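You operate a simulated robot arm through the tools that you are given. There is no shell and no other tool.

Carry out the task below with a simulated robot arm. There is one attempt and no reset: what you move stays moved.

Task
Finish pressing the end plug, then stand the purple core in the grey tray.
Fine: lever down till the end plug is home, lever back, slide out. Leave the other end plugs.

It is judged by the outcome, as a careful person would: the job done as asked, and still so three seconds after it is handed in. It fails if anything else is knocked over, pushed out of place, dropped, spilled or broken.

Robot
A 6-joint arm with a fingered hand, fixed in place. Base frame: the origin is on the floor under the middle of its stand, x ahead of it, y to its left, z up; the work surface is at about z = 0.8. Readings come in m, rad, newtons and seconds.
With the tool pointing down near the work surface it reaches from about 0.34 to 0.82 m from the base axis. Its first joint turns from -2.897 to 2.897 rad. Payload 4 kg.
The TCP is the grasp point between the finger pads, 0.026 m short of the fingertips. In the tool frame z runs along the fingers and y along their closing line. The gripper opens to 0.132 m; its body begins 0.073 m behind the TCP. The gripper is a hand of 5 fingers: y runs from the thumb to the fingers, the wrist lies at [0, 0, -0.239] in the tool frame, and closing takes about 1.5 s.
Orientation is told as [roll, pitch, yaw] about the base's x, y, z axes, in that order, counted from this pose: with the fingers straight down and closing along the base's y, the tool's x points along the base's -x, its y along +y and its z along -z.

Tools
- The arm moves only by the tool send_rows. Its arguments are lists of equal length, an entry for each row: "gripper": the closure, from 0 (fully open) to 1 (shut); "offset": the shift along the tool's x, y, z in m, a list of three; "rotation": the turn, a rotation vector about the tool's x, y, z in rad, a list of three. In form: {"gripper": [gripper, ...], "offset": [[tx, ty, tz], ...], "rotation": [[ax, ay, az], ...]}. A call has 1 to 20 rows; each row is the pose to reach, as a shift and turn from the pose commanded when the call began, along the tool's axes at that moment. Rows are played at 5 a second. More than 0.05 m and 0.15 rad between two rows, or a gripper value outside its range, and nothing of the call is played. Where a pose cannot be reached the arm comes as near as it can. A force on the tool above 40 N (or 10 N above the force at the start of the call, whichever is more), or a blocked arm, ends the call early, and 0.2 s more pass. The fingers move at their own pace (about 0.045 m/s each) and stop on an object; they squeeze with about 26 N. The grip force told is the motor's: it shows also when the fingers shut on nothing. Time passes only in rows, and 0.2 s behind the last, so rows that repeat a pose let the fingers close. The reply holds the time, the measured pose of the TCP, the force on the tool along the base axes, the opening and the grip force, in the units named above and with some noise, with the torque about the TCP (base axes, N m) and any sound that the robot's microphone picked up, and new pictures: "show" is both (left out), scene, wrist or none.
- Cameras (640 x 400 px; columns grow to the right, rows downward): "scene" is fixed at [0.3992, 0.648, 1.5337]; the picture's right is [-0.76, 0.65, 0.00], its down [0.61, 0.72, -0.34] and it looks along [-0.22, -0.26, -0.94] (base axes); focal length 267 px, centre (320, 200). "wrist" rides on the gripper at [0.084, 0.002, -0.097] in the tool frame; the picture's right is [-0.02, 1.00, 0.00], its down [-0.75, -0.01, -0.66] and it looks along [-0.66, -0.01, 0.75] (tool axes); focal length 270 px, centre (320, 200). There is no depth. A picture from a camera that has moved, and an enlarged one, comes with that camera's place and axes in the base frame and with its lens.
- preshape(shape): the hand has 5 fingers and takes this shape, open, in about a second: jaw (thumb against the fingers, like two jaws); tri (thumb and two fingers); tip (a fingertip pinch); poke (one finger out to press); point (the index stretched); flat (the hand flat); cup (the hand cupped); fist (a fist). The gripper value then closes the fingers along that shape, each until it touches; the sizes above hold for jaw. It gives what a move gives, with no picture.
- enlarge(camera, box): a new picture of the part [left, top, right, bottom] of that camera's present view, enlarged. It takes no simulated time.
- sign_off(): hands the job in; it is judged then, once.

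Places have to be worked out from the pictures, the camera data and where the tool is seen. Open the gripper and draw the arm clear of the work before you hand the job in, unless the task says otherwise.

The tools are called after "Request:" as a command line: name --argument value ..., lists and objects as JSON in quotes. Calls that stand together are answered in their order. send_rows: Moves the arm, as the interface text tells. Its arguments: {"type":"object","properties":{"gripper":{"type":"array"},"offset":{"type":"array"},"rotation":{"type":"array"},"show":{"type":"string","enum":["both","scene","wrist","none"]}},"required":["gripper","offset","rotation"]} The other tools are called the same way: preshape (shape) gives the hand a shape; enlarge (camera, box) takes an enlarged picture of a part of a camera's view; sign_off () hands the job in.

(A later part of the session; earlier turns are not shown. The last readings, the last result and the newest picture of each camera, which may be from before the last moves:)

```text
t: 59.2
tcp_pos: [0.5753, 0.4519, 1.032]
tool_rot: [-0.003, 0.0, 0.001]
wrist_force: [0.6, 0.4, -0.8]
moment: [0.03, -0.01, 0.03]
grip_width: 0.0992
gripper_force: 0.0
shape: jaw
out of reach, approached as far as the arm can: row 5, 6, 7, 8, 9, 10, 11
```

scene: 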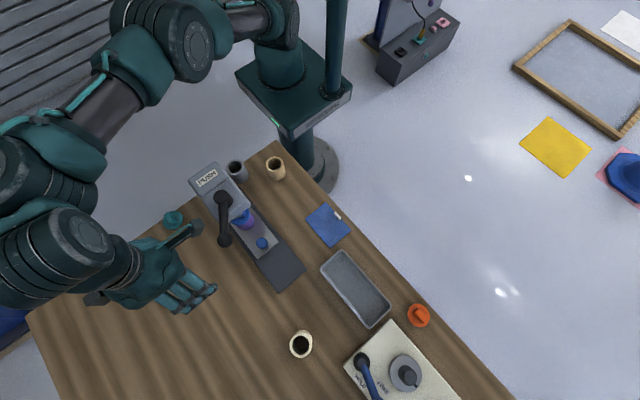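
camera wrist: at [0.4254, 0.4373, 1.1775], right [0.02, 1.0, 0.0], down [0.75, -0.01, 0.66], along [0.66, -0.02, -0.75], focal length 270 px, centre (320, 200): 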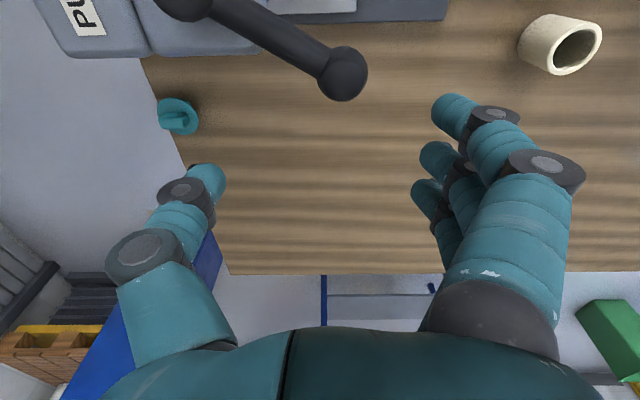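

The wrist posture changed and now resembles the earlier good one. I test by moving inward to x ≈ 0.52 at y 0.455, keeping the tips above the ball.

Request:
send_rows --gripper '[0.25, 0.25, 0.25, 0.25, 0.25, 0.25, 0.25, 0.25]' --offset '[[0, 0, -0.02], [0, 0, -0.038], [0.012, -0.003, -0.038], [0.024, -0.006, -0.038], [0.036, -0.009, -0.038], [0.048, -0.012, -0.038], [0.06, -0.015, -0.038], [0.072, -0.018, -0.038]]' --rotation '[[0, 0, 0], [0, 0, 0], [0, 0, 0], [0, 0, 0], [0, 0, 0], [0, 0, 0], [0, 0, 0], [0, 0, 0]]'

```text
t: 61.0
tcp_pos: [0.5026, 0.4343, 1.0695]
tool_rot: [-0.005, 0.0, 0.002]
wrist_force: [0.5, -0.1, 0.3]
moment: [0.03, 0.0, 0.01]
grip_width: 0.0994
gripper_force: 0.0
shape: jaw
camera wrist: at [0.4183, 0.4368, 1.1668], right [0.02, 1.0, 0.0], down [0.75, -0.01, 0.66], along [0.66, -0.02, -0.75], focal length 270 px, centre (320, 200)
```

scene: 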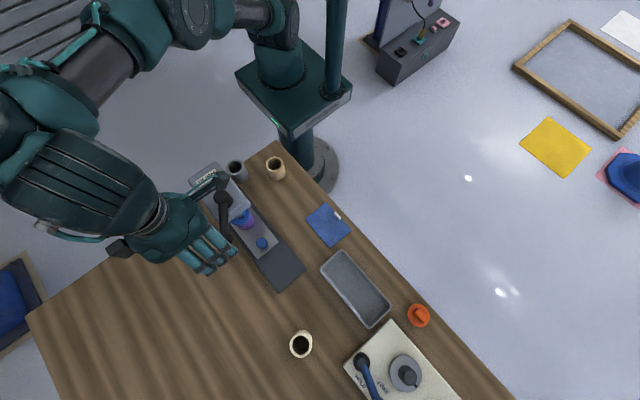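
wrist: 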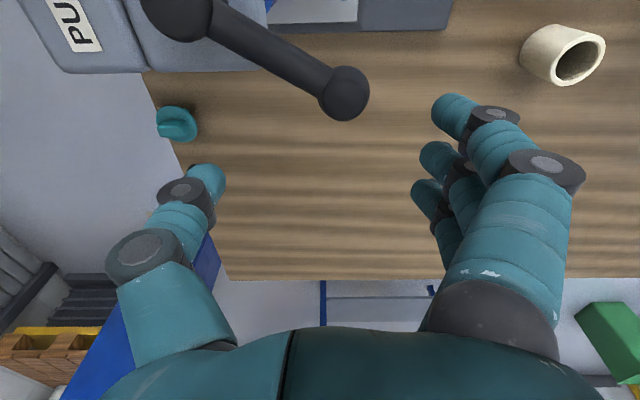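

Still reached, but I need to know if lower is possible now. I look at the arm posture again before testing a small descent.

Request:
enlarge --camera "scene" --box '[0, 0, 340, 270]'

Request:
send_rows --gripper '[0.25, 0.25, 0.25]' --offset '[[0, 0.004, 0.01], [0, 0.006, 0.02], [0, 0.006, 0.03]]' --rotation '[[0, 0, 0], [0, 0, 0], [0, 0, 0]]' --show "scene"

```text
1.48 times, centred on (170, 135) of scene
camera zoom: at [0.3992, 0.648, 1.5337], right [-0.76, 0.65, 0.0], down [0.61, 0.72, -0.34], along [-0.22, -0.26, -0.94], focal length 395 px, centre (542, 296)
```

zoom: 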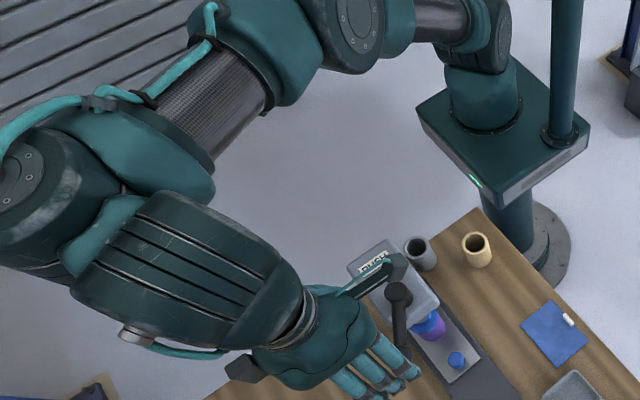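

```text
t: 61.8
tcp_pos: [0.5098, 0.446, 1.0441]
tool_rot: [-0.006, 0.003, 0.002]
wrist_force: [0.5, 0.2, -1.1]
moment: [-0.01, -0.01, -0.01]
grip_width: 0.0995
gripper_force: 0.1
shape: jaw
out of reach, approached as far as the arm can: row 2, 3
```

scene: 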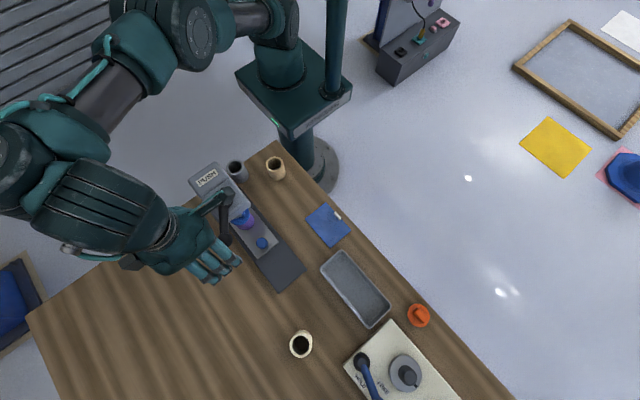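

The posture still blocks me below z ≈ 1.05 here. I return near the robot's side at (0.27, 0.47) and try lowering there with the tool straight down, which may let the arm fold back the right way.

Request:
send_rows --gripper '[0.25, 0.25, 0.25, 0.25, 0.25, 0.25, 0.25, 0.25, 0.25, 0.25, 0.25, 0.25, 0.25, 0.25, 0.25, 0.25, 0.25, 0.25, 0.25]' --offset '[[0, 0, -0.04], [0, 0, -0.08], [0, 0, -0.12], [0.03, 0.003, -0.145], [0.06, 0.006, -0.145], [0.09, 0.009, -0.145], [0.12, 0.012, -0.145], [0.15, 0.015, -0.145], [0.18, 0.018, -0.145], [0.21, 0.021, -0.145], [0.24, 0.024, -0.145], [0.24, 0.024, -0.12], [0.24, 0.024, -0.095], [0.24, 0.024, -0.07], [0.24, 0.024, -0.045], [0.24, 0.024, -0.02], [0.24, 0.024, 0.005], [0.24, 0.024, 0.03], [0.24, 0.024, 0.055]]' --rotation '[[0, 0, 0], [0, 0, 0], [0, 0, 0], [0, 0, 0], [0, 0, 0], [0, 0, 0], [0, 0, 0], [0, 0, 0], [0, 0, 0], [0, 0, 0], [0, 0, 0], [0, 0, 0], [0, 0, 0], [0, 0, 0], [0, 0, 0], [0, 0, 0], [0, 0, 0], [0, 0, 0], [0, 0, 0]]' --show "scene"

```text
t: 65.8
tcp_pos: [0.3056, 0.5484, 1.093]
tool_rot: [-0.018, 0.009, 0.002]
wrist_force: [-0.7, 0.7, -0.1]
moment: [-0.02, -0.01, -0.05]
grip_width: 0.0992
gripper_force: 0.0
shape: jaw
out of reach, approached as far as the arm can: row 12, 13, 14, 15, 16, 17, 18, 19
```

scene: 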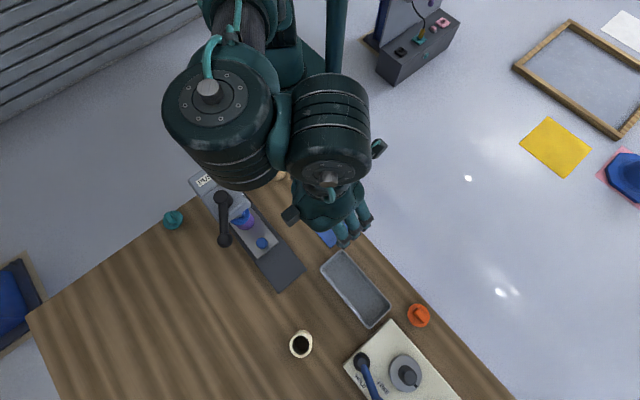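

The limit pattern fits the arm being in the elbow-down fold with its upper arm at its lower stop. To flip it I'll swing (high, z 1.22) over to the free floor area at y < 0.2, where I can stretch and dip low so the elbow goes over to the other side.

Request:
send_rows --gripper '[0.25, 0.25, 0.25, 0.25, 0.25, 0.25, 0.25, 0.25, 0.25, 0.25, 0.25, 0.25, 0.25, 0.25, 0.25, 0.25, 0.25, 0.25, 0.25, 0.25]' --offset '[[0, 0, -0.042], [0, 0, -0.084], [0, 0, -0.127], [-0.0284, -0.0244, -0.127], [-0.0574, -0.0494, -0.127], [-0.0854, -0.0734, -0.127], [-0.1144, -0.0984, -0.127], [-0.1394, -0.1284, -0.127], [-0.1644, -0.1584, -0.127], [-0.1894, -0.1884, -0.127], [-0.2144, -0.2184, -0.127], [-0.2344, -0.2534, -0.127], [-0.2494, -0.2934, -0.127], [-0.2644, -0.3334, -0.127], [-0.2794, -0.3734, -0.127], [-0.2894, -0.4134, -0.127], [-0.2944, -0.4584, -0.127], [-0.2944, -0.5034, -0.127], [-0.2944, -0.5484, -0.127], [-0.2894, -0.5934, -0.127]]' --rotation '[[-0.009, -0.005, 0], [-0.018, -0.009, 0], [-0.018, -0.009, 0], [-0.018, -0.009, 0], [-0.018, -0.009, 0], [-0.018, -0.009, 0], [-0.018, -0.009, 0], [-0.018, -0.009, 0], [-0.018, -0.009, 0], [-0.018, -0.009, 0], [-0.018, -0.009, 0], [-0.018, -0.009, 0], [-0.018, -0.009, 0], [-0.018, -0.009, 0], [-0.018, -0.009, 0], [-0.018, -0.009, 0], [-0.018, -0.009, 0], [-0.018, -0.009, 0], [-0.018, -0.009, 0], [-0.018, -0.009, 0]]'

```text
t: 70.0
tcp_pos: [0.6003, -0.0439, 1.216]
tool_rot: [0.013, -0.008, 0.001]
wrist_force: [0.6, 0.2, 0.6]
moment: [0.0, 0.05, -0.01]
grip_width: 0.0992
gripper_force: 0.1
shape: jaw
camera wrist: at [0.516, -0.0426, 1.3125], right [0.02, 1.0, 0.01], down [0.75, -0.02, 0.66], along [0.66, 0.0, -0.75], focal length 270 px, centre (320, 200)
```

scene: 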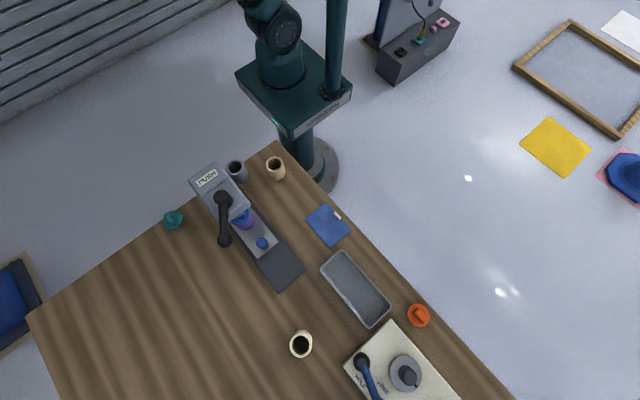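
wrist: 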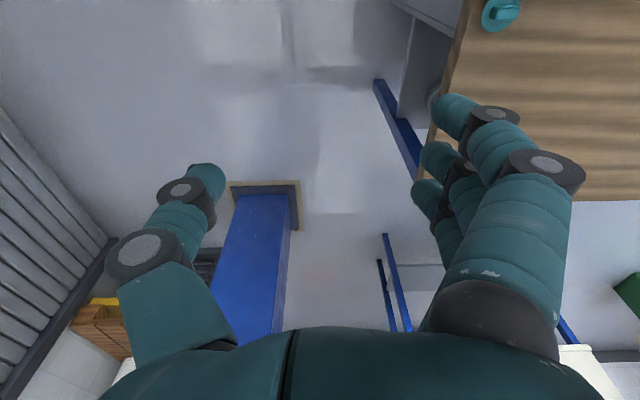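

The area below is free floor (blue post is 1.6 m out). I stretch outward and dip low along y ≈ -0.08 so the elbow swings through straight to the other side.

Request:
send_rows --gripper '[0.25, 0.25, 0.25, 0.25, 0.25, 0.25, 0.25, 0.25, 0.25, 0.25, 0.25, 0.25, 0.25, 0.25, 0.25, 0.25, 0.25, 0.25]' --offset '[[-0.03, -0.006, 0.026], [-0.065, -0.016, 0.051], [-0.1, -0.026, 0.086], [-0.13, -0.036, 0.116], [-0.155, -0.036, 0.156], [-0.18, -0.036, 0.196], [-0.2, -0.036, 0.236], [-0.22, -0.036, 0.276], [-0.24, -0.036, 0.316], [-0.25, -0.036, 0.356], [-0.25, -0.036, 0.396], [-0.25, -0.036, 0.436], [-0.24, -0.036, 0.476], [-0.23, -0.036, 0.516], [-0.22, -0.036, 0.556], [-0.2, -0.036, 0.576], [-0.17, -0.036, 0.576], [-0.14, -0.036, 0.556]]' --rotation '[[0.013, 0.008, 0], [0.013, 0.008, 0], [0.013, 0.008, 0], [0.013, 0.008, 0], [0.013, 0.008, 0], [0.013, 0.008, 0], [0.013, 0.008, 0], [0.013, 0.008, 0], [0.013, 0.008, 0], [0.013, 0.008, 0], [0.013, 0.008, 0], [0.013, 0.008, 0], [0.013, 0.008, 0], [0.013, 0.008, 0], [0.013, 0.008, 0], [0.013, 0.008, 0], [0.013, 0.008, 0], [0.013, 0.008, 0]]'

```text
refused: row 3 steps farther than a row can; nothing moved
```

One step was slightly too long, so nothing moved; I resend the same path with shorter steps.

Request:
send_rows --gripper '[0.25, 0.25, 0.25, 0.25, 0.25, 0.25, 0.25, 0.25, 0.25, 0.25, 0.25, 0.25, 0.25, 0.25, 0.25, 0.25, 0.25, 0.25, 0.25]' --offset '[[-0.03, -0.006, 0.026], [-0.06, -0.014, 0.052], [-0.09, -0.022, 0.08], [-0.115, -0.03, 0.11], [-0.14, -0.036, 0.145], [-0.165, -0.036, 0.18], [-0.187, -0.036, 0.216], [-0.207, -0.036, 0.254], [-0.225, -0.036, 0.292], [-0.24, -0.036, 0.33], [-0.25, -0.036, 0.37], [-0.25, -0.036, 0.41], [-0.245, -0.036, 0.45], [-0.24, -0.036, 0.49], [-0.23, -0.036, 0.53], [-0.215, -0.036, 0.565], [-0.19, -0.036, 0.576], [-0.16, -0.036, 0.57], [-0.14, -0.036, 0.556]]' --rotation '[[0.013, 0.008, 0], [0.013, 0.008, 0], [0.013, 0.008, 0], [0.013, 0.008, 0], [0.013, 0.008, 0], [0.013, 0.008, 0], [0.013, 0.008, 0], [0.013, 0.008, 0], [0.013, 0.008, 0], [0.013, 0.008, 0], [0.013, 0.008, 0], [0.013, 0.008, 0], [0.013, 0.008, 0], [0.013, 0.008, 0], [0.013, 0.008, 0], [0.013, 0.008, 0], [0.013, 0.008, 0], [0.013, 0.008, 0], [0.013, 0.008, 0]]'

```text
t: 74.0
tcp_pos: [0.7474, -0.0702, 0.6651]
tool_rot: [0.001, 0.001, 0.002]
wrist_force: [0.7, 0.3, -0.2]
moment: [0.01, -0.01, 0.03]
grip_width: 0.0994
gripper_force: 0.1
shape: jaw
out of reach, approached as far as the arm can: row 8, 9, 10, 11, 12, 13, 14, 15
camera wrist: at [0.6635, -0.0697, 0.7623], right [0.02, 1.0, 0.0], down [0.75, -0.01, 0.66], along [0.66, -0.01, -0.75], focal length 270 px, centre (320, 200)
```

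scene: 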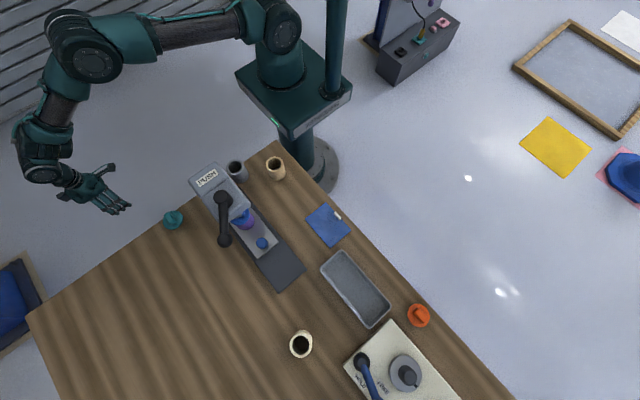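
wrist: 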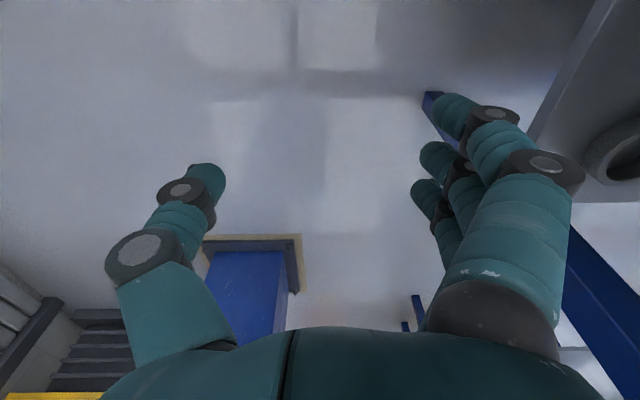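

The arm reached z 0.67 with the forearm hanging down from a raised elbow, so the fold has flipped. I bring it in and up to (0.56, -0.06, 1.12), which the other fold could not reach.

Request:
send_rows --gripper '[0.25, 0.25, 0.25, 0.25, 0.25, 0.25, 0.25, 0.25, 0.25, 0.25, 0.25, 0.25]' --offset '[[0.027, 0, -0.025], [0.057, 0, -0.055], [0.087, 0, -0.09], [0.107, 0, -0.13], [0.127, 0, -0.17], [0.147, 0, -0.21], [0.167, 0, -0.25], [0.177, 0, -0.295], [0.182, 0, -0.34], [0.187, 0, -0.385], [0.187, 0, -0.425], [0.187, 0.01, -0.455]]' --rotation '[[0, 0, 0], [0, 0, 0], [0, 0, 0], [0, 0, 0], [0, 0, 0], [0, 0, 0], [0, 0, 0], [0, 0, 0], [0, 0, 0], [0, 0, 0], [0, 0, 0], [0, 0, 0]]' --show "scene"

```text
t: 76.6
tcp_pos: [0.5575, -0.062, 1.1156]
tool_rot: [0.001, 0.0, 0.002]
wrist_force: [-0.1, 0.0, -0.1]
moment: [0.01, 0.0, 0.03]
grip_width: 0.0992
gripper_force: 0.0
shape: jaw
```

scene: 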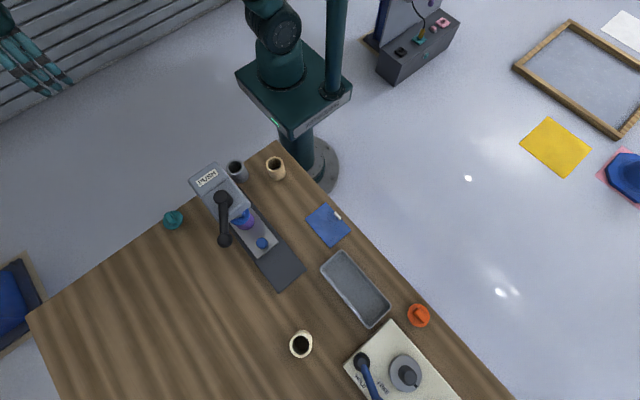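

The arm is in the good fold again. I swing back over the bench at z 1.12 to above the lever ball.

Request:
send_rows --gripper '[0.25, 0.25, 0.25, 0.25, 0.25, 0.25, 0.25, 0.25, 0.25, 0.25, 0.25, 0.25, 0.25, 0.25]' --offset '[[-0.0045, 0.04, -0.004], [-0.0095, 0.08, -0.004], [-0.0145, 0.12, -0.004], [-0.0165, 0.16, -0.004], [-0.0165, 0.2, -0.004], [-0.0125, 0.24, -0.004], [-0.0075, 0.28, -0.004], [-0.0005, 0.32, -0.004], [0.0095, 0.359, -0.004], [0.0205, 0.397, -0.004], [0.0335, 0.434, -0.004], [0.0475, 0.47, -0.004], [0.0605, 0.503, -0.004], [0.0655, 0.507, -0.004]]' --rotation '[[0, 0, 0], [0, 0, 0], [0, 0, 0], [0, 0, 0], [0, 0, 0], [0, 0, 0], [0, 0, 0], [0, 0, 0], [0, 0, 0], [0, 0, 0], [0, 0, 0], [0, 0, 0], [0, 0, 0], [0, 0, 0]]'

```text
t: 79.6
tcp_pos: [0.4911, 0.4441, 1.1201]
tool_rot: [0.001, 0.001, 0.001]
wrist_force: [-0.4, -0.5, 0.2]
moment: [0.05, 0.0, 0.0]
grip_width: 0.0993
gripper_force: 0.0
shape: jaw
camera wrist: at [0.4069, 0.4461, 1.216], right [0.02, 1.0, 0.0], down [0.75, -0.01, 0.66], along [0.66, -0.01, -0.75], focal length 270 px, centre (320, 200)
```

scene: 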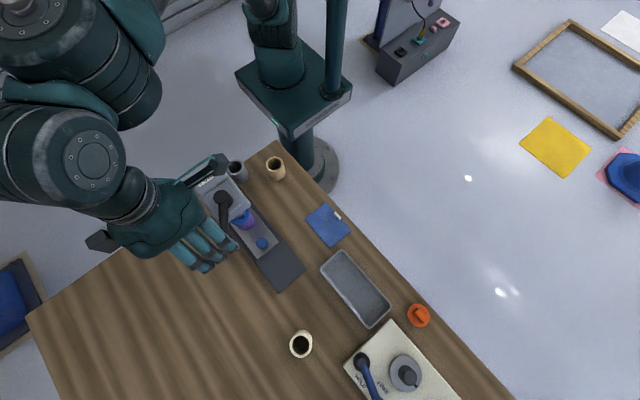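
wrist: 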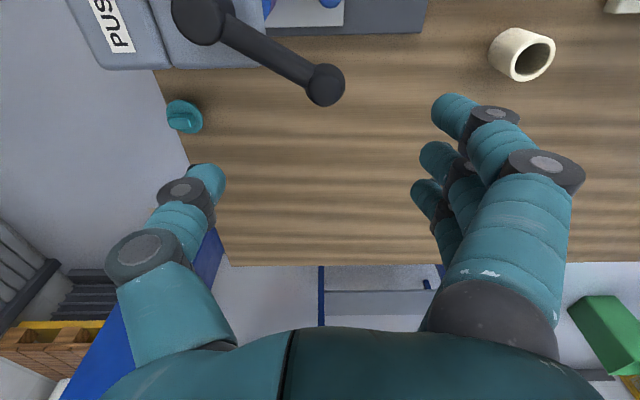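

Good posture, and the ball sits between thumb and fingers. I lower to z 1.018 and sweep toward -y with the fingers to bring the lever back.

Request:
send_rows --gripper '[0.25, 0.25, 0.25, 0.25, 0.25, 0.25, 0.25, 0.25, 0.25, 0.25, 0.25, 0.25, 0.25, 0.25]' --offset '[[0, 0, 0.022], [0, 0, 0.044], [0, 0, 0.066], [0, 0, 0.086], [0, 0, 0.102], [-0.002, -0.012, 0.102], [-0.005, -0.024, 0.102], [-0.01, -0.034, 0.102], [-0.015, -0.044, 0.102], [-0.02, -0.054, 0.102], [-0.024, -0.064, 0.102], [-0.027, -0.074, 0.102], [-0.03, -0.084, 0.102], [-0.031, -0.092, 0.102]]' --rotation '[[0, 0, 0], [0, 0, 0], [0, 0, 0], [0, 0, 0], [0, 0, 0], [0, 0, 0], [0, 0, 0], [0, 0, 0], [0, 0, 0], [0, 0, 0], [0, 0, 0], [0, 0, 0], [0, 0, 0], [0, 0, 0]]'

```text
t: 82.3
tcp_pos: [0.5233, 0.3716, 1.02]
tool_rot: [0.007, -0.01, -0.005]
wrist_force: [21.9, 21.7, -7.3]
moment: [-0.28, -0.46, -2.1]
grip_width: 0.1027
gripper_force: 0.1
shape: jaw
stopped in row 13: the force on the tool passed its limit at 43 N (the readings are from after the stop); the commanded pose is now the measured one
camera wrist: at [0.4383, 0.3736, 1.1147], right [0.03, 1.0, 0.01], down [0.75, -0.02, 0.67], along [0.67, -0.01, -0.75], focal length 270 px, centre (320, 200)
```

scene: 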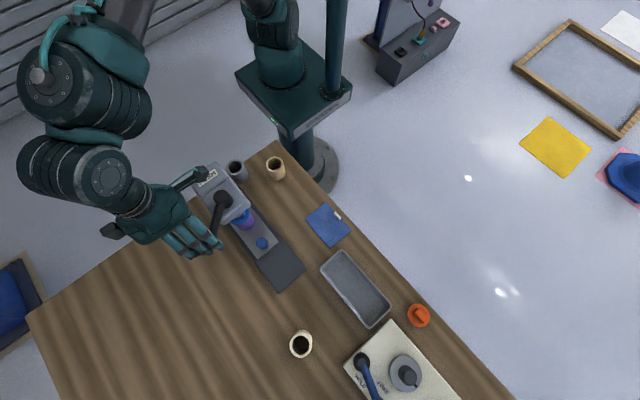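
wrist: 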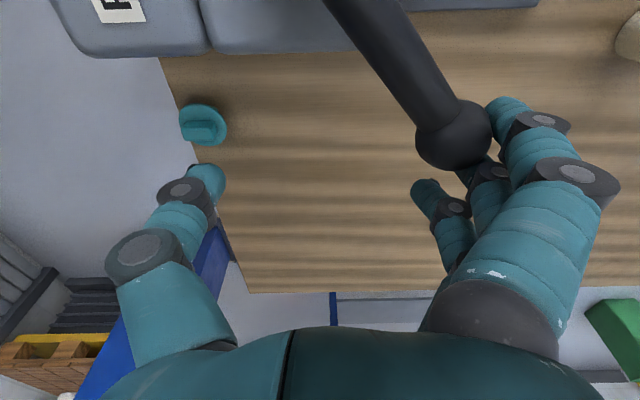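

The lever came back to about 42°, then the push became purely radial and jammed (43 N, arm stopped as it should). I back off, centre the ball between thumb and fingers, and turn the hand to match the lever so I can grip it and follow the arc.

Request:
send_rows --gripper '[0.25, 0.25, 0.25, 0.25, 0.25, 0.25, 0.25, 0.25, 0.25]' --offset '[[-0.004, 0.012, 0], [0.006, 0.035, 0], [0.016, 0.055, 0], [0.021, 0.063, 0], [0.021, 0.063, 0.002], [0.021, 0.063, 0.003], [0.021, 0.063, 0.004], [0.021, 0.063, 0.005], [0.021, 0.063, 0.005]]' --rotation '[[0.007, 0.01, 0], [0.007, 0.01, 0], [0.007, 0.01, 0], [0.007, 0.01, 0], [0.007, 0.01, -0.13], [0.007, 0.01, -0.26], [0.007, 0.01, -0.39], [0.007, 0.01, -0.52], [0.007, 0.01, -0.65]]'

```text
t: 84.3
tcp_pos: [0.5012, 0.433, 1.0147]
tool_rot: [-0.003, 0.006, 0.649]
wrist_force: [0.4, 0.8, 0.5]
moment: [0.03, -0.02, -0.01]
grip_width: 0.0993
gripper_force: 0.0
shape: jaw
camera wrist: at [0.4329, 0.3842, 1.1118], right [-0.59, 0.81, 0.0], down [0.61, 0.45, 0.65], along [0.53, 0.38, -0.76], focal length 270 px, centre (320, 200)
```

scene: 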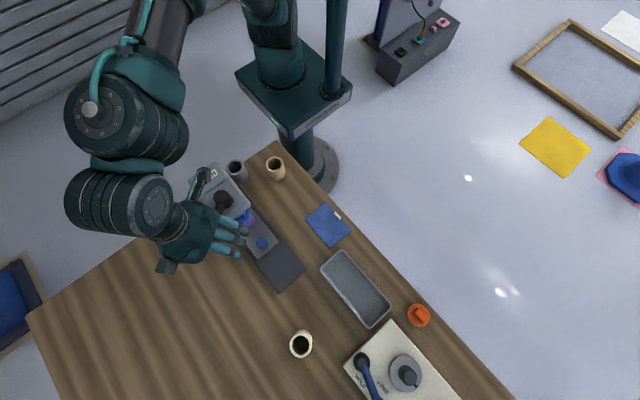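
wrist: 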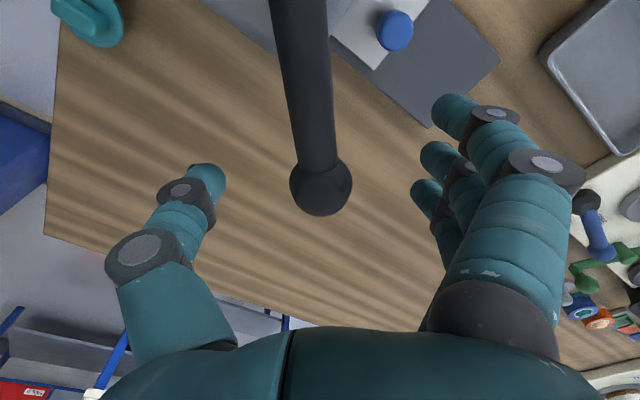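

The ball is centred and the hand is aligned with the lever. I close to a loose cage around the ball (about 40 mm) and follow the arc back to the lever's starting direction.

Request:
send_rows --gripper '[0.5, 0.7, 0.7, 0.7, 0.7, 0.7, 0.7, 0.7, 0.7, 0.7, 0.7, 0.7, 0.7]' --offset '[[0, 0, 0], [0, 0, 0], [0, 0, 0], [0, 0, 0], [-0.0003, -0.0085, 0], [0.0002, -0.0169, 0], [0.0014, -0.0253, 0], [0.0034, -0.0336, 0], [0.0061, -0.0415, 0], [0.0097, -0.0493, 0], [0.0138, -0.0567, 0], [0.0186, -0.0637, 0], [0.0215, -0.0675, 0]]' --rotation '[[0, 0, 0], [0, 0, 0], [0, 0, 0], [0, 0, 0], [0, 0, 0.0913], [0, 0, 0.1826], [0, 0, 0.2739], [0, 0, 0.3652], [0, 0, 0.4565], [0, 0, 0.5478], [0, 0, 0.6391], [0, 0, 0.7304], [0, 0, 0.7304]]'

Request:
enlarge --camera "scene" --box '[160, 180, 280, 260]'

```text
t: 87.1
tcp_pos: [0.5238, 0.3649, 1.0152]
tool_rot: [-0.007, 0.001, -0.085]
wrist_force: [0.6, 0.2, 0.4]
moment: [-0.02, -0.03, 0.0]
grip_width: 0.0404
gripper_force: 0.0
shape: jaw
camera wrist: at [0.4411, 0.375, 1.1108], right [0.1, 0.99, -0.01], down [0.75, -0.07, 0.66], along [0.65, -0.07, -0.75], focal length 270 px, centre (320, 200)
```

scene: 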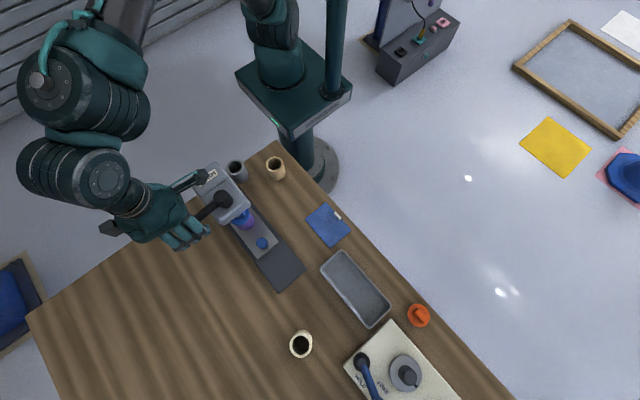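
wrist: 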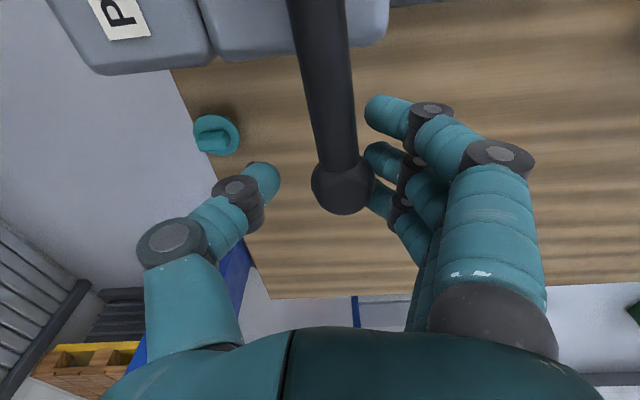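

```text
5.00 times, centred on (220, 220) of scene
camera zoom: at [0.3992, 0.648, 1.5337], right [-0.76, 0.65, 0.0], down [0.61, 0.72, -0.34], along [-0.22, -0.26, -0.94], focal length 1334 px, centre (820, 100)
```

zoom: 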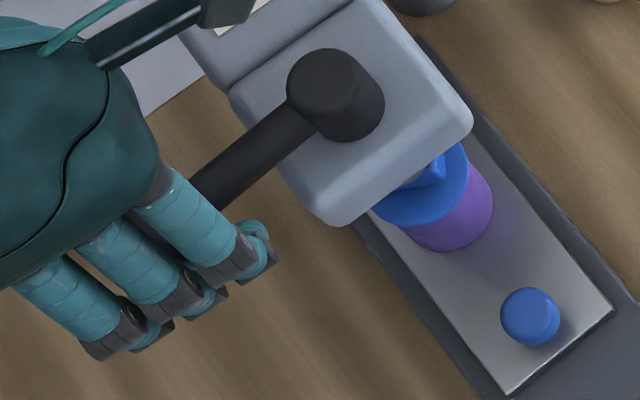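

The lever is back to within about 4° of its start. I nudge it the last few millimetres toward -y.

Request:
send_rows --gripper '[0.7, 0.7, 0.7, 0.7]' --offset '[[0, -0.003, 0], [0, -0.006, 0], [0, -0.009, 0], [0, -0.009, 0]]' --rotation '[[0, 0, 0], [0, 0, 0], [0, 0, 0], [0, 0, 0]]' --show "wrist"

Request:
enlarge --camera "scene" --box '[160, 180, 280, 260]'

```text
t: 88.1
tcp_pos: [0.524, 0.3564, 1.0148]
tool_rot: [-0.007, 0.003, -0.083]
wrist_force: [-0.2, 2.0, -1.4]
moment: [-0.03, -0.03, -0.01]
grip_width: 0.0405
gripper_force: 0.0
shape: jaw
camera wrist: at [0.4402, 0.3667, 1.1125], right [0.1, 0.99, -0.01], down [0.75, -0.07, 0.66], along [0.65, -0.07, -0.75], focal length 270 px, centre (320, 200)
```

wrist: 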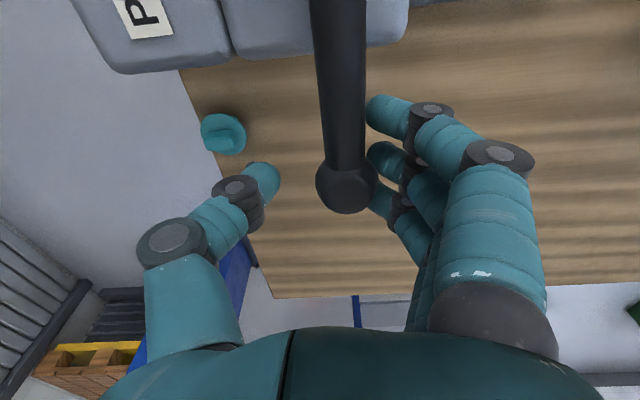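

```text
5.00 times, centred on (220, 220) of scene
camera zoom: at [0.3992, 0.648, 1.5337], right [-0.76, 0.65, 0.0], down [0.61, 0.72, -0.34], along [-0.22, -0.26, -0.94], focal length 1334 px, centre (820, 100)
```

zoom: 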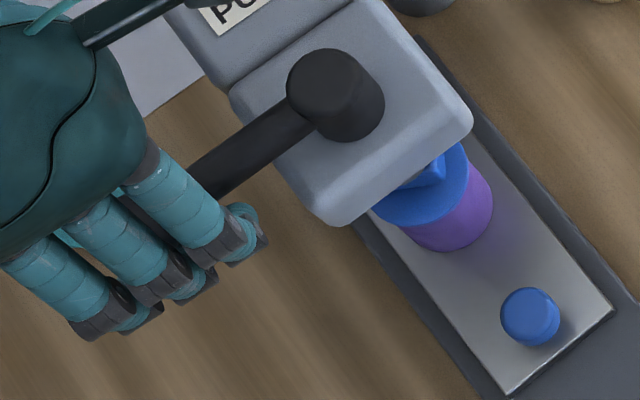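

The lever is back at its start (ball at about (0.518, 0.371)). Next is the slide: I open, rise, and move over the blue knob side at (0.43, 0.50), turning the hand to yaw -90° so I can pinch the knob from its x-sides with the camera away from the press head.

Request:
send_rows --gripper '[0.4, 0.25, 0.25, 0.25, 0.25, 0.25, 0.25, 0.25, 0.25, 0.25, 0.25, 0.25, 0.25, 0.25, 0.25, 0.25]' --offset '[[0, 0, 0], [0, 0, 0], [0, 0, 0], [0, 0, -0.025], [0, 0, -0.05], [0, 0, -0.075], [0.0106, 0.0135, -0.075], [0.0211, 0.0271, -0.075], [0.0317, 0.0406, -0.075], [0.0422, 0.0541, -0.075], [0.0528, 0.0677, -0.075], [0.0634, 0.0812, -0.075], [0.0739, 0.0947, -0.075], [0.0845, 0.1082, -0.075], [0.095, 0.1218, -0.075], [0.1056, 0.1353, -0.075]]' --rotation '[[0, 0, 0], [0, 0, 0], [0, 0, 0], [0, 0, 0], [0, 0, 0], [0, 0, 0], [0, 0, 0.149], [0, 0, 0.298], [0, 0, 0.447], [0, 0, 0.596], [0, 0, 0.745], [0, 0, 0.894], [0, 0, 1.043], [0, 0, 1.192], [0, 0, 1.341], [0, 0, 1.488]]'

```text
t: 91.5
tcp_pos: [0.4267, 0.5019, 1.0891]
tool_rot: [-0.001, -0.007, -1.572]
wrist_force: [-0.1, 0.6, -1.1]
moment: [0.03, 0.0, 0.0]
grip_width: 0.0988
gripper_force: 0.1
shape: jaw
camera wrist: at [0.4301, 0.5869, 1.1858], right [1.0, -0.02, 0.0], down [-0.02, -0.75, 0.66], along [-0.02, -0.66, -0.75], focal length 270 px, centre (320, 200)
```

scene: 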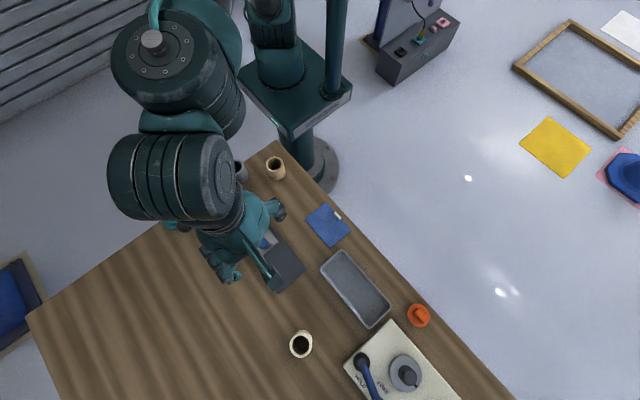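
wrist: 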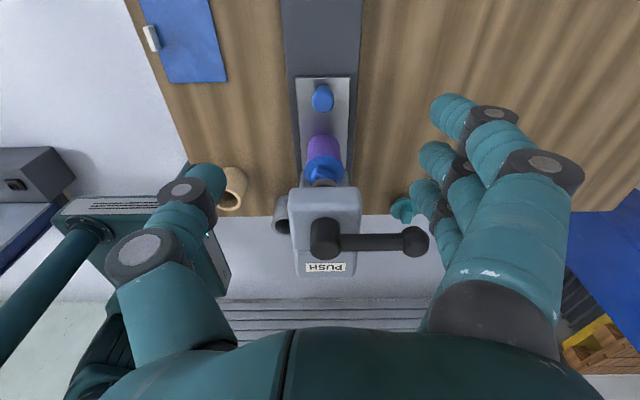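

Reached, and from here the whole press is in view: lever straight out, plug and knob in line. I zoom in to check the plug from this side and locate the knob.

Request:
enlarge --camera "wrist" --box '[270, 70, 380, 200]'

```text
3.08 times, centred on (325, 135) of wrist
camera zoom: at [0.4301, 0.5869, 1.1858], right [1.0, -0.02, 0.0], down [-0.02, -0.75, 0.66], along [-0.02, -0.66, -0.75], focal length 832 px, centre (305, 400)
```

zoom: 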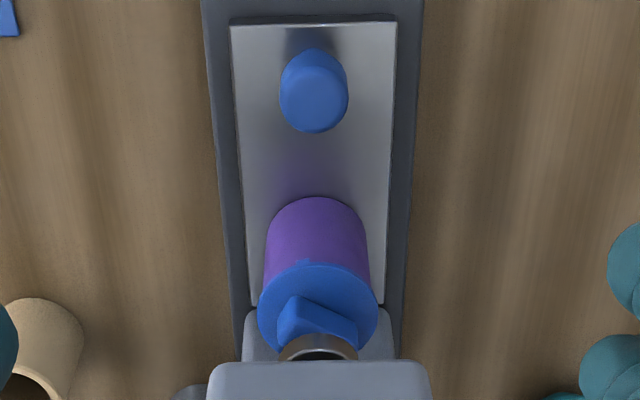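

The plug sits flush and the ram has lifted clear of it; the knob is at about (0.429, 0.457), top z 0.87. I move over the knob and lower to just above it first.

Request:
send_rows --gripper '[0.25, 0.25, 0.25, 0.25, 0.25, 0.25, 0.25, 0.25]' --offset '[[-0.022, 0.001, 0], [-0.043, 0.0023, 0], [-0.043, 0.0023, 0.028], [-0.043, 0.0023, 0.056], [-0.043, 0.0023, 0.084], [-0.043, 0.0023, 0.112], [-0.043, 0.0023, 0.14], [-0.043, 0.0023, 0.168]]' --rotation '[[0, 0, 0], [0, 0, 0], [0, 0, 0], [0, 0, 0], [0, 0, 0], [0, 0, 0], [0, 0, 0], [0, 0, 0]]'

```text
t: 93.3
tcp_pos: [0.4307, 0.4581, 0.9202]
tool_rot: [-0.003, -0.006, -1.571]
wrist_force: [1.2, -0.3, -0.3]
moment: [-0.02, -0.02, -0.02]
grip_width: 0.0984
gripper_force: 0.1
shape: jaw
camera wrist: at [0.4327, 0.5439, 1.016], right [1.0, -0.02, 0.0], down [-0.01, -0.75, 0.66], along [-0.01, -0.66, -0.75], focal length 270 px, centre (320, 200)
```

scene: 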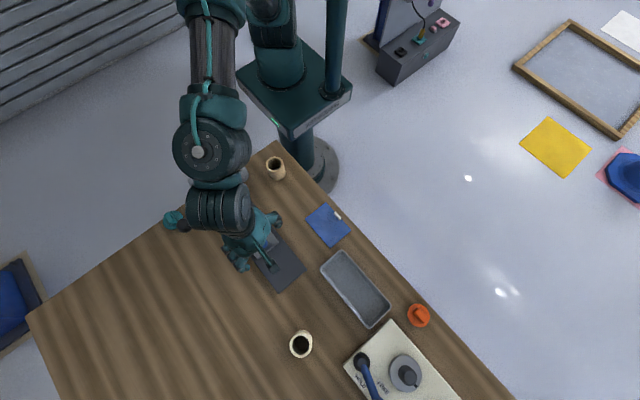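
wrist: 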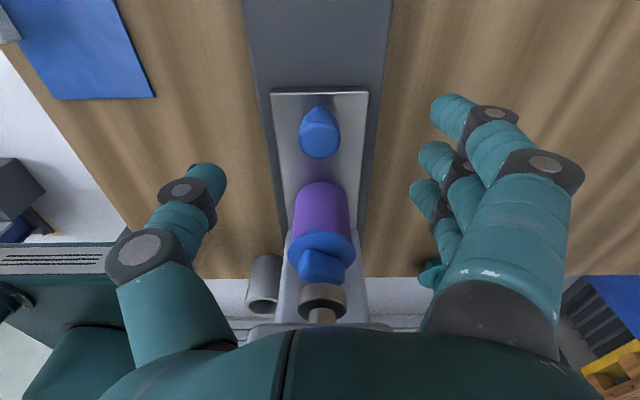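

Knob at about (0.431, 0.461), directly between thumb and fingers, with the core clear behind. I lower to knob height (z 0.862).

Request:
send_rows --gripper '[0.25, 0.25, 0.3, 0.3]' --offset '[[0.001, 0.001, 0.02], [0.002, 0.001, 0.04], [0.002, 0.001, 0.058], [0.002, 0.001, 0.058]]' --rotation '[[0, 0, 0], [0, 0, 0], [0, 0, 0], [0, 0, 0]]' --show "wrist"

```text
t: 94.3
tcp_pos: [0.4325, 0.4591, 0.8616]
tool_rot: [-0.001, -0.008, -1.571]
wrist_force: [0.3, 0.1, -0.2]
moment: [-0.04, 0.03, 0.02]
grip_width: 0.0929
gripper_force: 0.0
shape: jaw
camera wrist: at [0.4345, 0.5446, 0.9572], right [1.0, -0.02, 0.0], down [-0.01, -0.75, 0.66], along [-0.01, -0.66, -0.75], focal length 270 px, centre (320, 200)
```

wrist: 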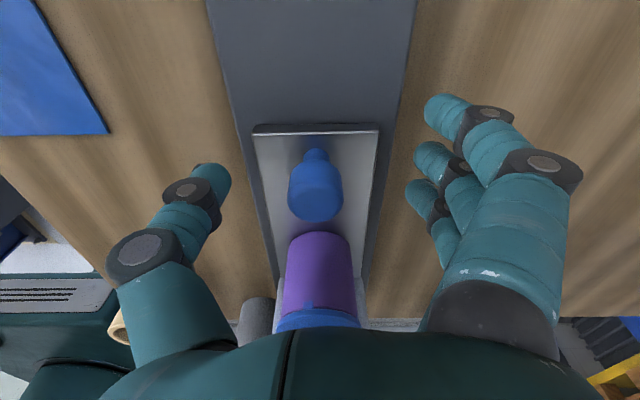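

The knob is well inside the grasp. I close on it.

Request:
send_rows --gripper '[0.5, 0.7, 0.85, 1, 1, 1, 1, 1]' --offset '[[0, 0, 0], [0, 0, 0], [0, 0, 0], [0, 0, 0], [0, 0, 0], [0, 0, 0], [0, 0, 0], [0, 0, 0]]' --rotation '[[0, 0, 0], [0, 0, 0], [0, 0, 0], [0, 0, 0], [0, 0, 0], [0, 0, 0], [0, 0, 0], [0, 0, 0]]' --show "wrist"

```text
t: 96.1
tcp_pos: [0.4307, 0.4587, 0.8613]
tool_rot: [-0.005, -0.006, -1.569]
wrist_force: [-8.2, 1.4, -1.7]
moment: [0.01, 0.16, -0.05]
grip_width: 0.0109
gripper_force: 26.5
shape: jaw
camera wrist: at [0.4335, 0.5449, 0.957], right [1.0, -0.02, 0.0], down [-0.01, -0.75, 0.66], along [-0.01, -0.66, -0.75], focal length 270 px, centre (320, 200)
```

wrist: 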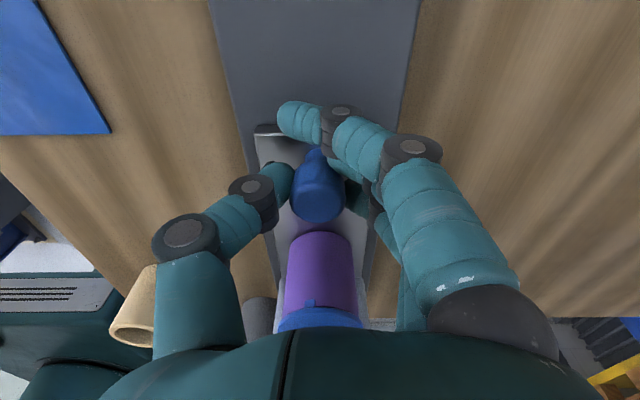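

The knob is pinched (26 N). I slide it out toward +y in small steps, watching the force and the core.

Request:
send_rows --gripper '[1, 1, 1, 1, 1, 1]' --offset '[[0.004, 0, 0], [0.009, 0, 0], [0.015, 0, 0], [0.021, 0, 0], [0.027, 0, 0], [0.033, 0, 0]]' --rotation '[[0, 0, 0], [0, 0, 0], [0, 0, 0], [0, 0, 0], [0, 0, 0], [0, 0, 0]]'

```text
t: 97.5
tcp_pos: [0.4308, 0.4924, 0.8624]
tool_rot: [-0.003, -0.006, -1.571]
wrist_force: [-10.2, 0.3, -12.7]
moment: [0.0, 0.09, -0.04]
grip_width: 0.0101
gripper_force: 26.0
shape: jaw
camera wrist: at [0.4343, 0.5783, 0.9583], right [1.0, -0.02, 0.0], down [-0.01, -0.75, 0.66], along [-0.01, -0.66, -0.75], focal length 270 px, centre (320, 200)
```

scene: 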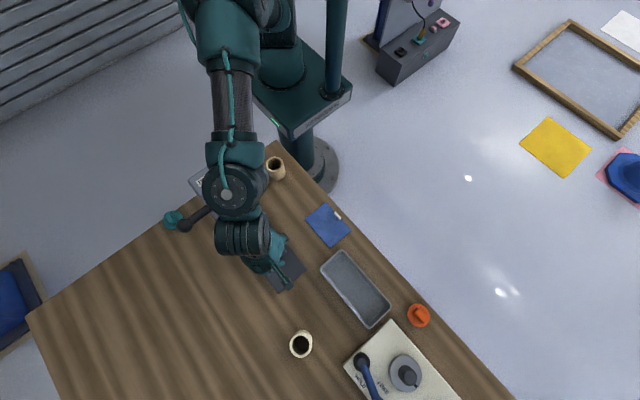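
wrist: 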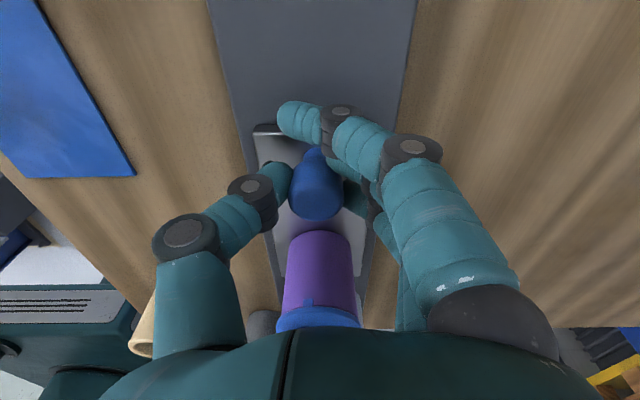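

The slide and core move along smoothly with the hand. I continue to the outer end in small steps, easing z by 1 mm.

Request:
send_rows --gripper '[1, 1, 1, 1, 1, 1, 1, 1, 1, 1]' --offset '[[0.006, 0, 0.001], [0.012, 0, 0.001], [0.018, 0, 0.001], [0.024, 0, 0.001], [0.03, 0, 0.001], [0.036, 0, 0.001], [0.042, 0, 0.001], [0.048, 0, 0.001], [0.053, 0, 0.001], [0.058, 0, 0.001]]' --rotation '[[0, 0, 0], [0, 0, 0], [0, 0, 0], [0, 0, 0], [0, 0, 0], [0, 0, 0], [0, 0, 0], [0, 0, 0], [0, 0, 0], [0, 0, 0]]'

```text
t: 99.7
tcp_pos: [0.4311, 0.5495, 0.8616]
tool_rot: [-0.003, -0.006, -1.569]
wrist_force: [-13.8, 0.6, -1.8]
moment: [0.01, 0.19, -0.08]
grip_width: 0.0099
gripper_force: 26.0
shape: jaw
camera wrist: at [0.4339, 0.6362, 0.9578], right [1.0, -0.02, 0.0], down [-0.01, -0.75, 0.66], along [-0.01, -0.66, -0.75], focal length 270 px, centre (320, 200)
```

scene: 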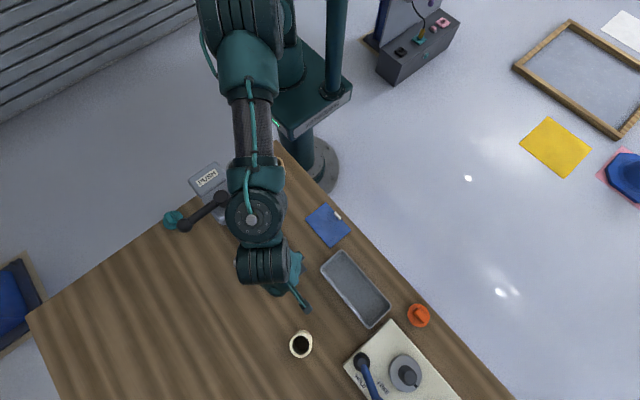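
wrist: 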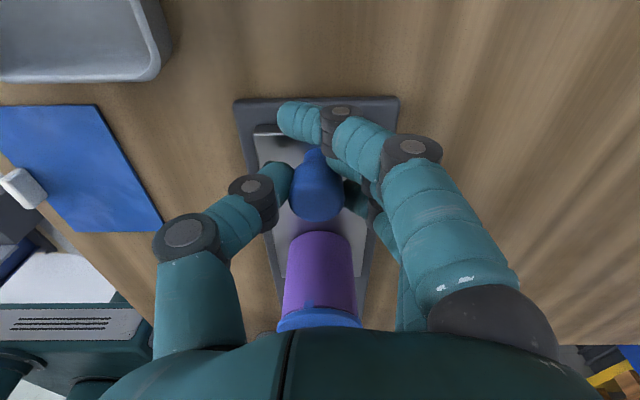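

The slide is out by 91 mm with the plate about 1 cm from the rail's end and no resistance yet. I go a little further to find its end gently.

Request:
send_rows --gripper '[1, 1, 1, 1]' --offset '[[0.0025, 0, 0], [0.005, 0, 0], [0.0075, 0, 0], [0.009, 0, 0]]' --rotation '[[0, 0, 0], [0, 0, 0], [0, 0, 0], [0, 0, 0]]' --show "wrist"

```text
t: 100.7
tcp_pos: [0.4307, 0.5598, 0.862]
tool_rot: [-0.001, -0.008, -1.569]
wrist_force: [-13.1, -1.8, -1.0]
moment: [0.02, 0.22, -0.05]
grip_width: 0.0101
gripper_force: 26.1
shape: jaw
camera wrist: at [0.4343, 0.6449, 0.9577], right [1.0, -0.02, 0.0], down [-0.01, -0.75, 0.66], along [-0.01, -0.66, -0.75], focal length 270 px, centre (320, 200)
```

wrist: 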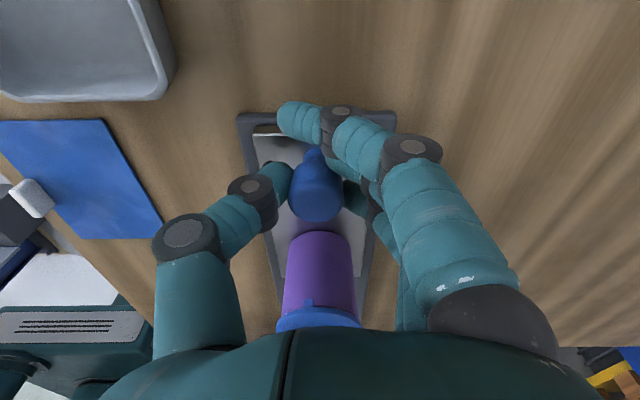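

Request:
send_rows --gripper '[1, 1, 1, 1]' --offset '[[0.002, 0, 0], [0.004, 0, 0], [0.006, 0, 0], [0.006, 0, 0]]' --rotation '[[0, 0, 0], [0, 0, 0], [0, 0, 0], [0, 0, 0]]' --show "wrist"

```text
t: 101.7
tcp_pos: [0.431, 0.5643, 0.8631]
tool_rot: [-0.002, -0.008, -1.568]
wrist_force: [-13.0, -5.8, -5.3]
moment: [-0.11, 0.13, -0.09]
grip_width: 0.009
gripper_force: 25.2
shape: jaw
camera wrist: at [0.4339, 0.6511, 0.9584], right [1.0, -0.02, 0.0], down [-0.01, -0.75, 0.66], along [-0.01, -0.66, -0.75], focal length 270 px, centre (320, 200)
```

wrist: 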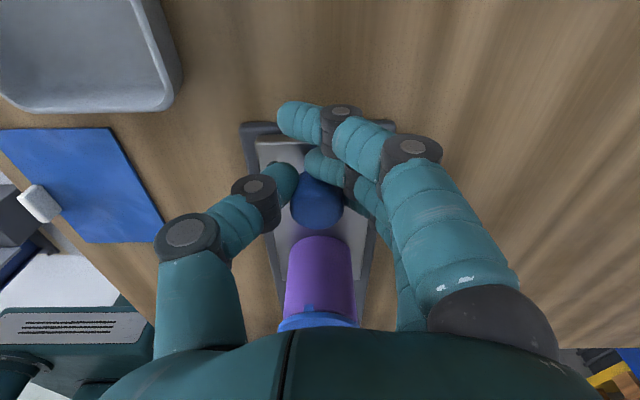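

The knob began slipping in the grip with 6 N of pull, so the slide is at its outer stop. I relax, open and rise straight up to look.

Request:
send_rows --gripper '[1, 0.9, 0.7, 0.5, 0.3, 0.25, 0.25, 0.25, 0.25, 0.25]' --offset '[[-0.003, 0, 0], [-0.004, 0, 0], [-0.004, 0, 0], [-0.004, 0, 0], [-0.004, 0, 0], [-0.004, 0, 0], [-0.004, 0, -0.02], [-0.004, 0, -0.045], [-0.004, 0, -0.07], [-0.004, 0, -0.09]]' --rotation '[[0, 0, 0], [0, 0, 0], [0, 0, 0], [0, 0, 0], [0, 0, 0], [0, 0, 0], [0, 0, 0], [0, 0, 0], [0, 0, 0], [0, 0, 0]]'

Request:
enlarge --camera "wrist" --box '[240, 80, 400, 330]'

```text
t: 103.9
tcp_pos: [0.4314, 0.5626, 0.9515]
tool_rot: [-0.001, -0.007, -1.571]
wrist_force: [-0.5, -0.6, 0.7]
moment: [-0.01, 0.0, 0.0]
grip_width: 0.0986
gripper_force: 0.1
shape: jaw
camera wrist: at [0.434, 0.6479, 1.0483], right [1.0, -0.02, 0.0], down [-0.01, -0.75, 0.66], along [-0.01, -0.66, -0.75], focal length 270 px, centre (320, 200)
```

scene: 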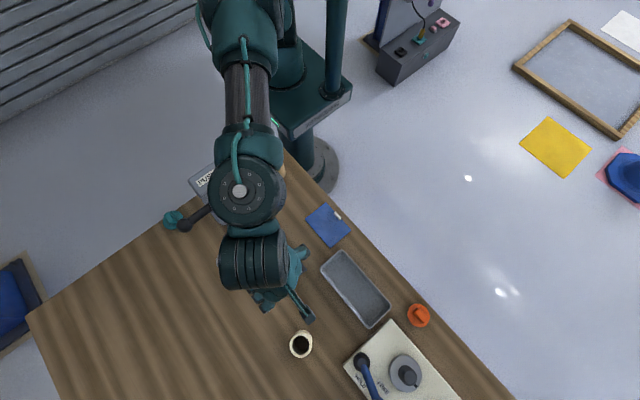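
wrist: 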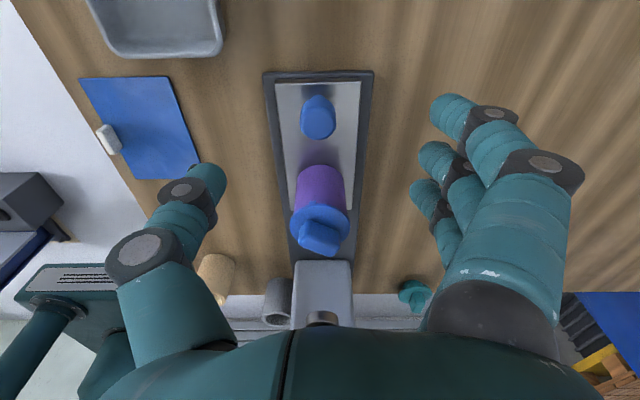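

```text
1.60 times, centred on (320, 205) of wrist
camera zoom: at [0.434, 0.6479, 1.0483], right [1.0, -0.02, 0.0], down [-0.01, -0.75, 0.66], along [-0.01, -0.66, -0.75], focal length 432 px, centre (320, 192)
```

zoom: 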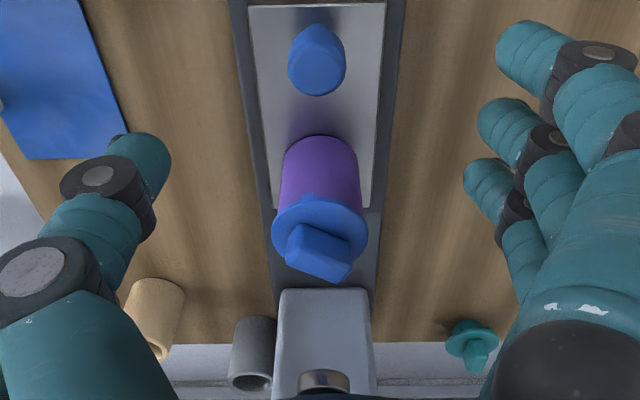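

The slide is fully out, the core stands at about (0.431, 0.474), and everything else is untouched. I move back over the core with the same hand orientation and start lowering around it.

Request:
send_rows --gripper '[0.25, 0.25, 0.25, 0.25, 0.25, 0.25, 0.25]' --offset '[[-0.0235, 0, -0.008], [-0.047, 0, -0.008], [-0.0705, 0, -0.008], [-0.0926, 0, -0.005], [-0.0926, 0, 0.012], [-0.0926, 0, 0.03], [-0.0926, 0, 0.047]]' --rotation '[[0, 0, 0], [0, 0, 0], [0, 0, 0], [0, 0, 0], [0, 0, 0], [0, 0, 0], [0, 0, 0]]'

```text
t: 105.5
tcp_pos: [0.4318, 0.4688, 0.9046]
tool_rot: [-0.001, -0.007, -1.571]
wrist_force: [-0.2, 0.3, 0.5]
moment: [-0.03, -0.02, -0.02]
grip_width: 0.0986
gripper_force: 0.0
shape: jaw
camera wrist: at [0.4342, 0.5531, 1.001], right [1.0, -0.02, 0.0], down [-0.01, -0.75, 0.66], along [-0.01, -0.66, -0.75], focal length 270 px, centre (320, 200)
```

scene: 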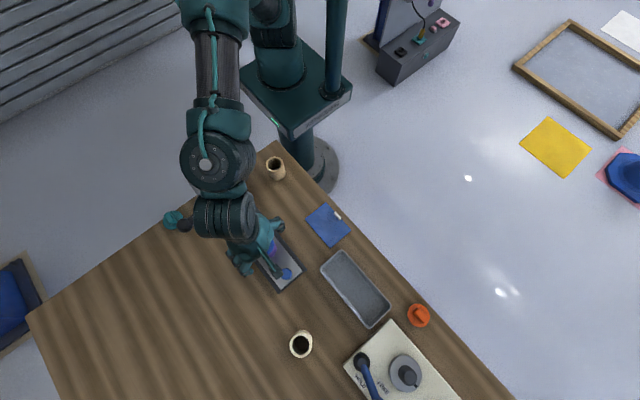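
wrist: 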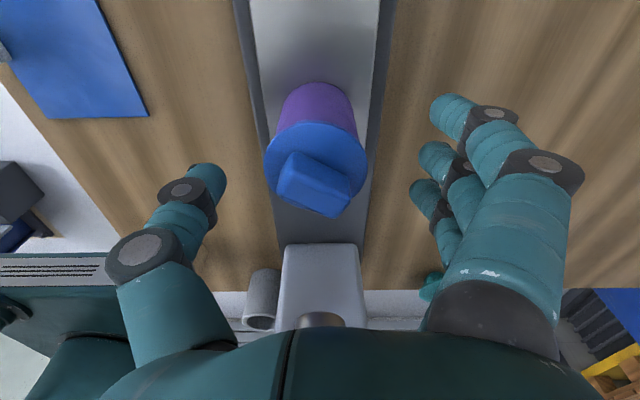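

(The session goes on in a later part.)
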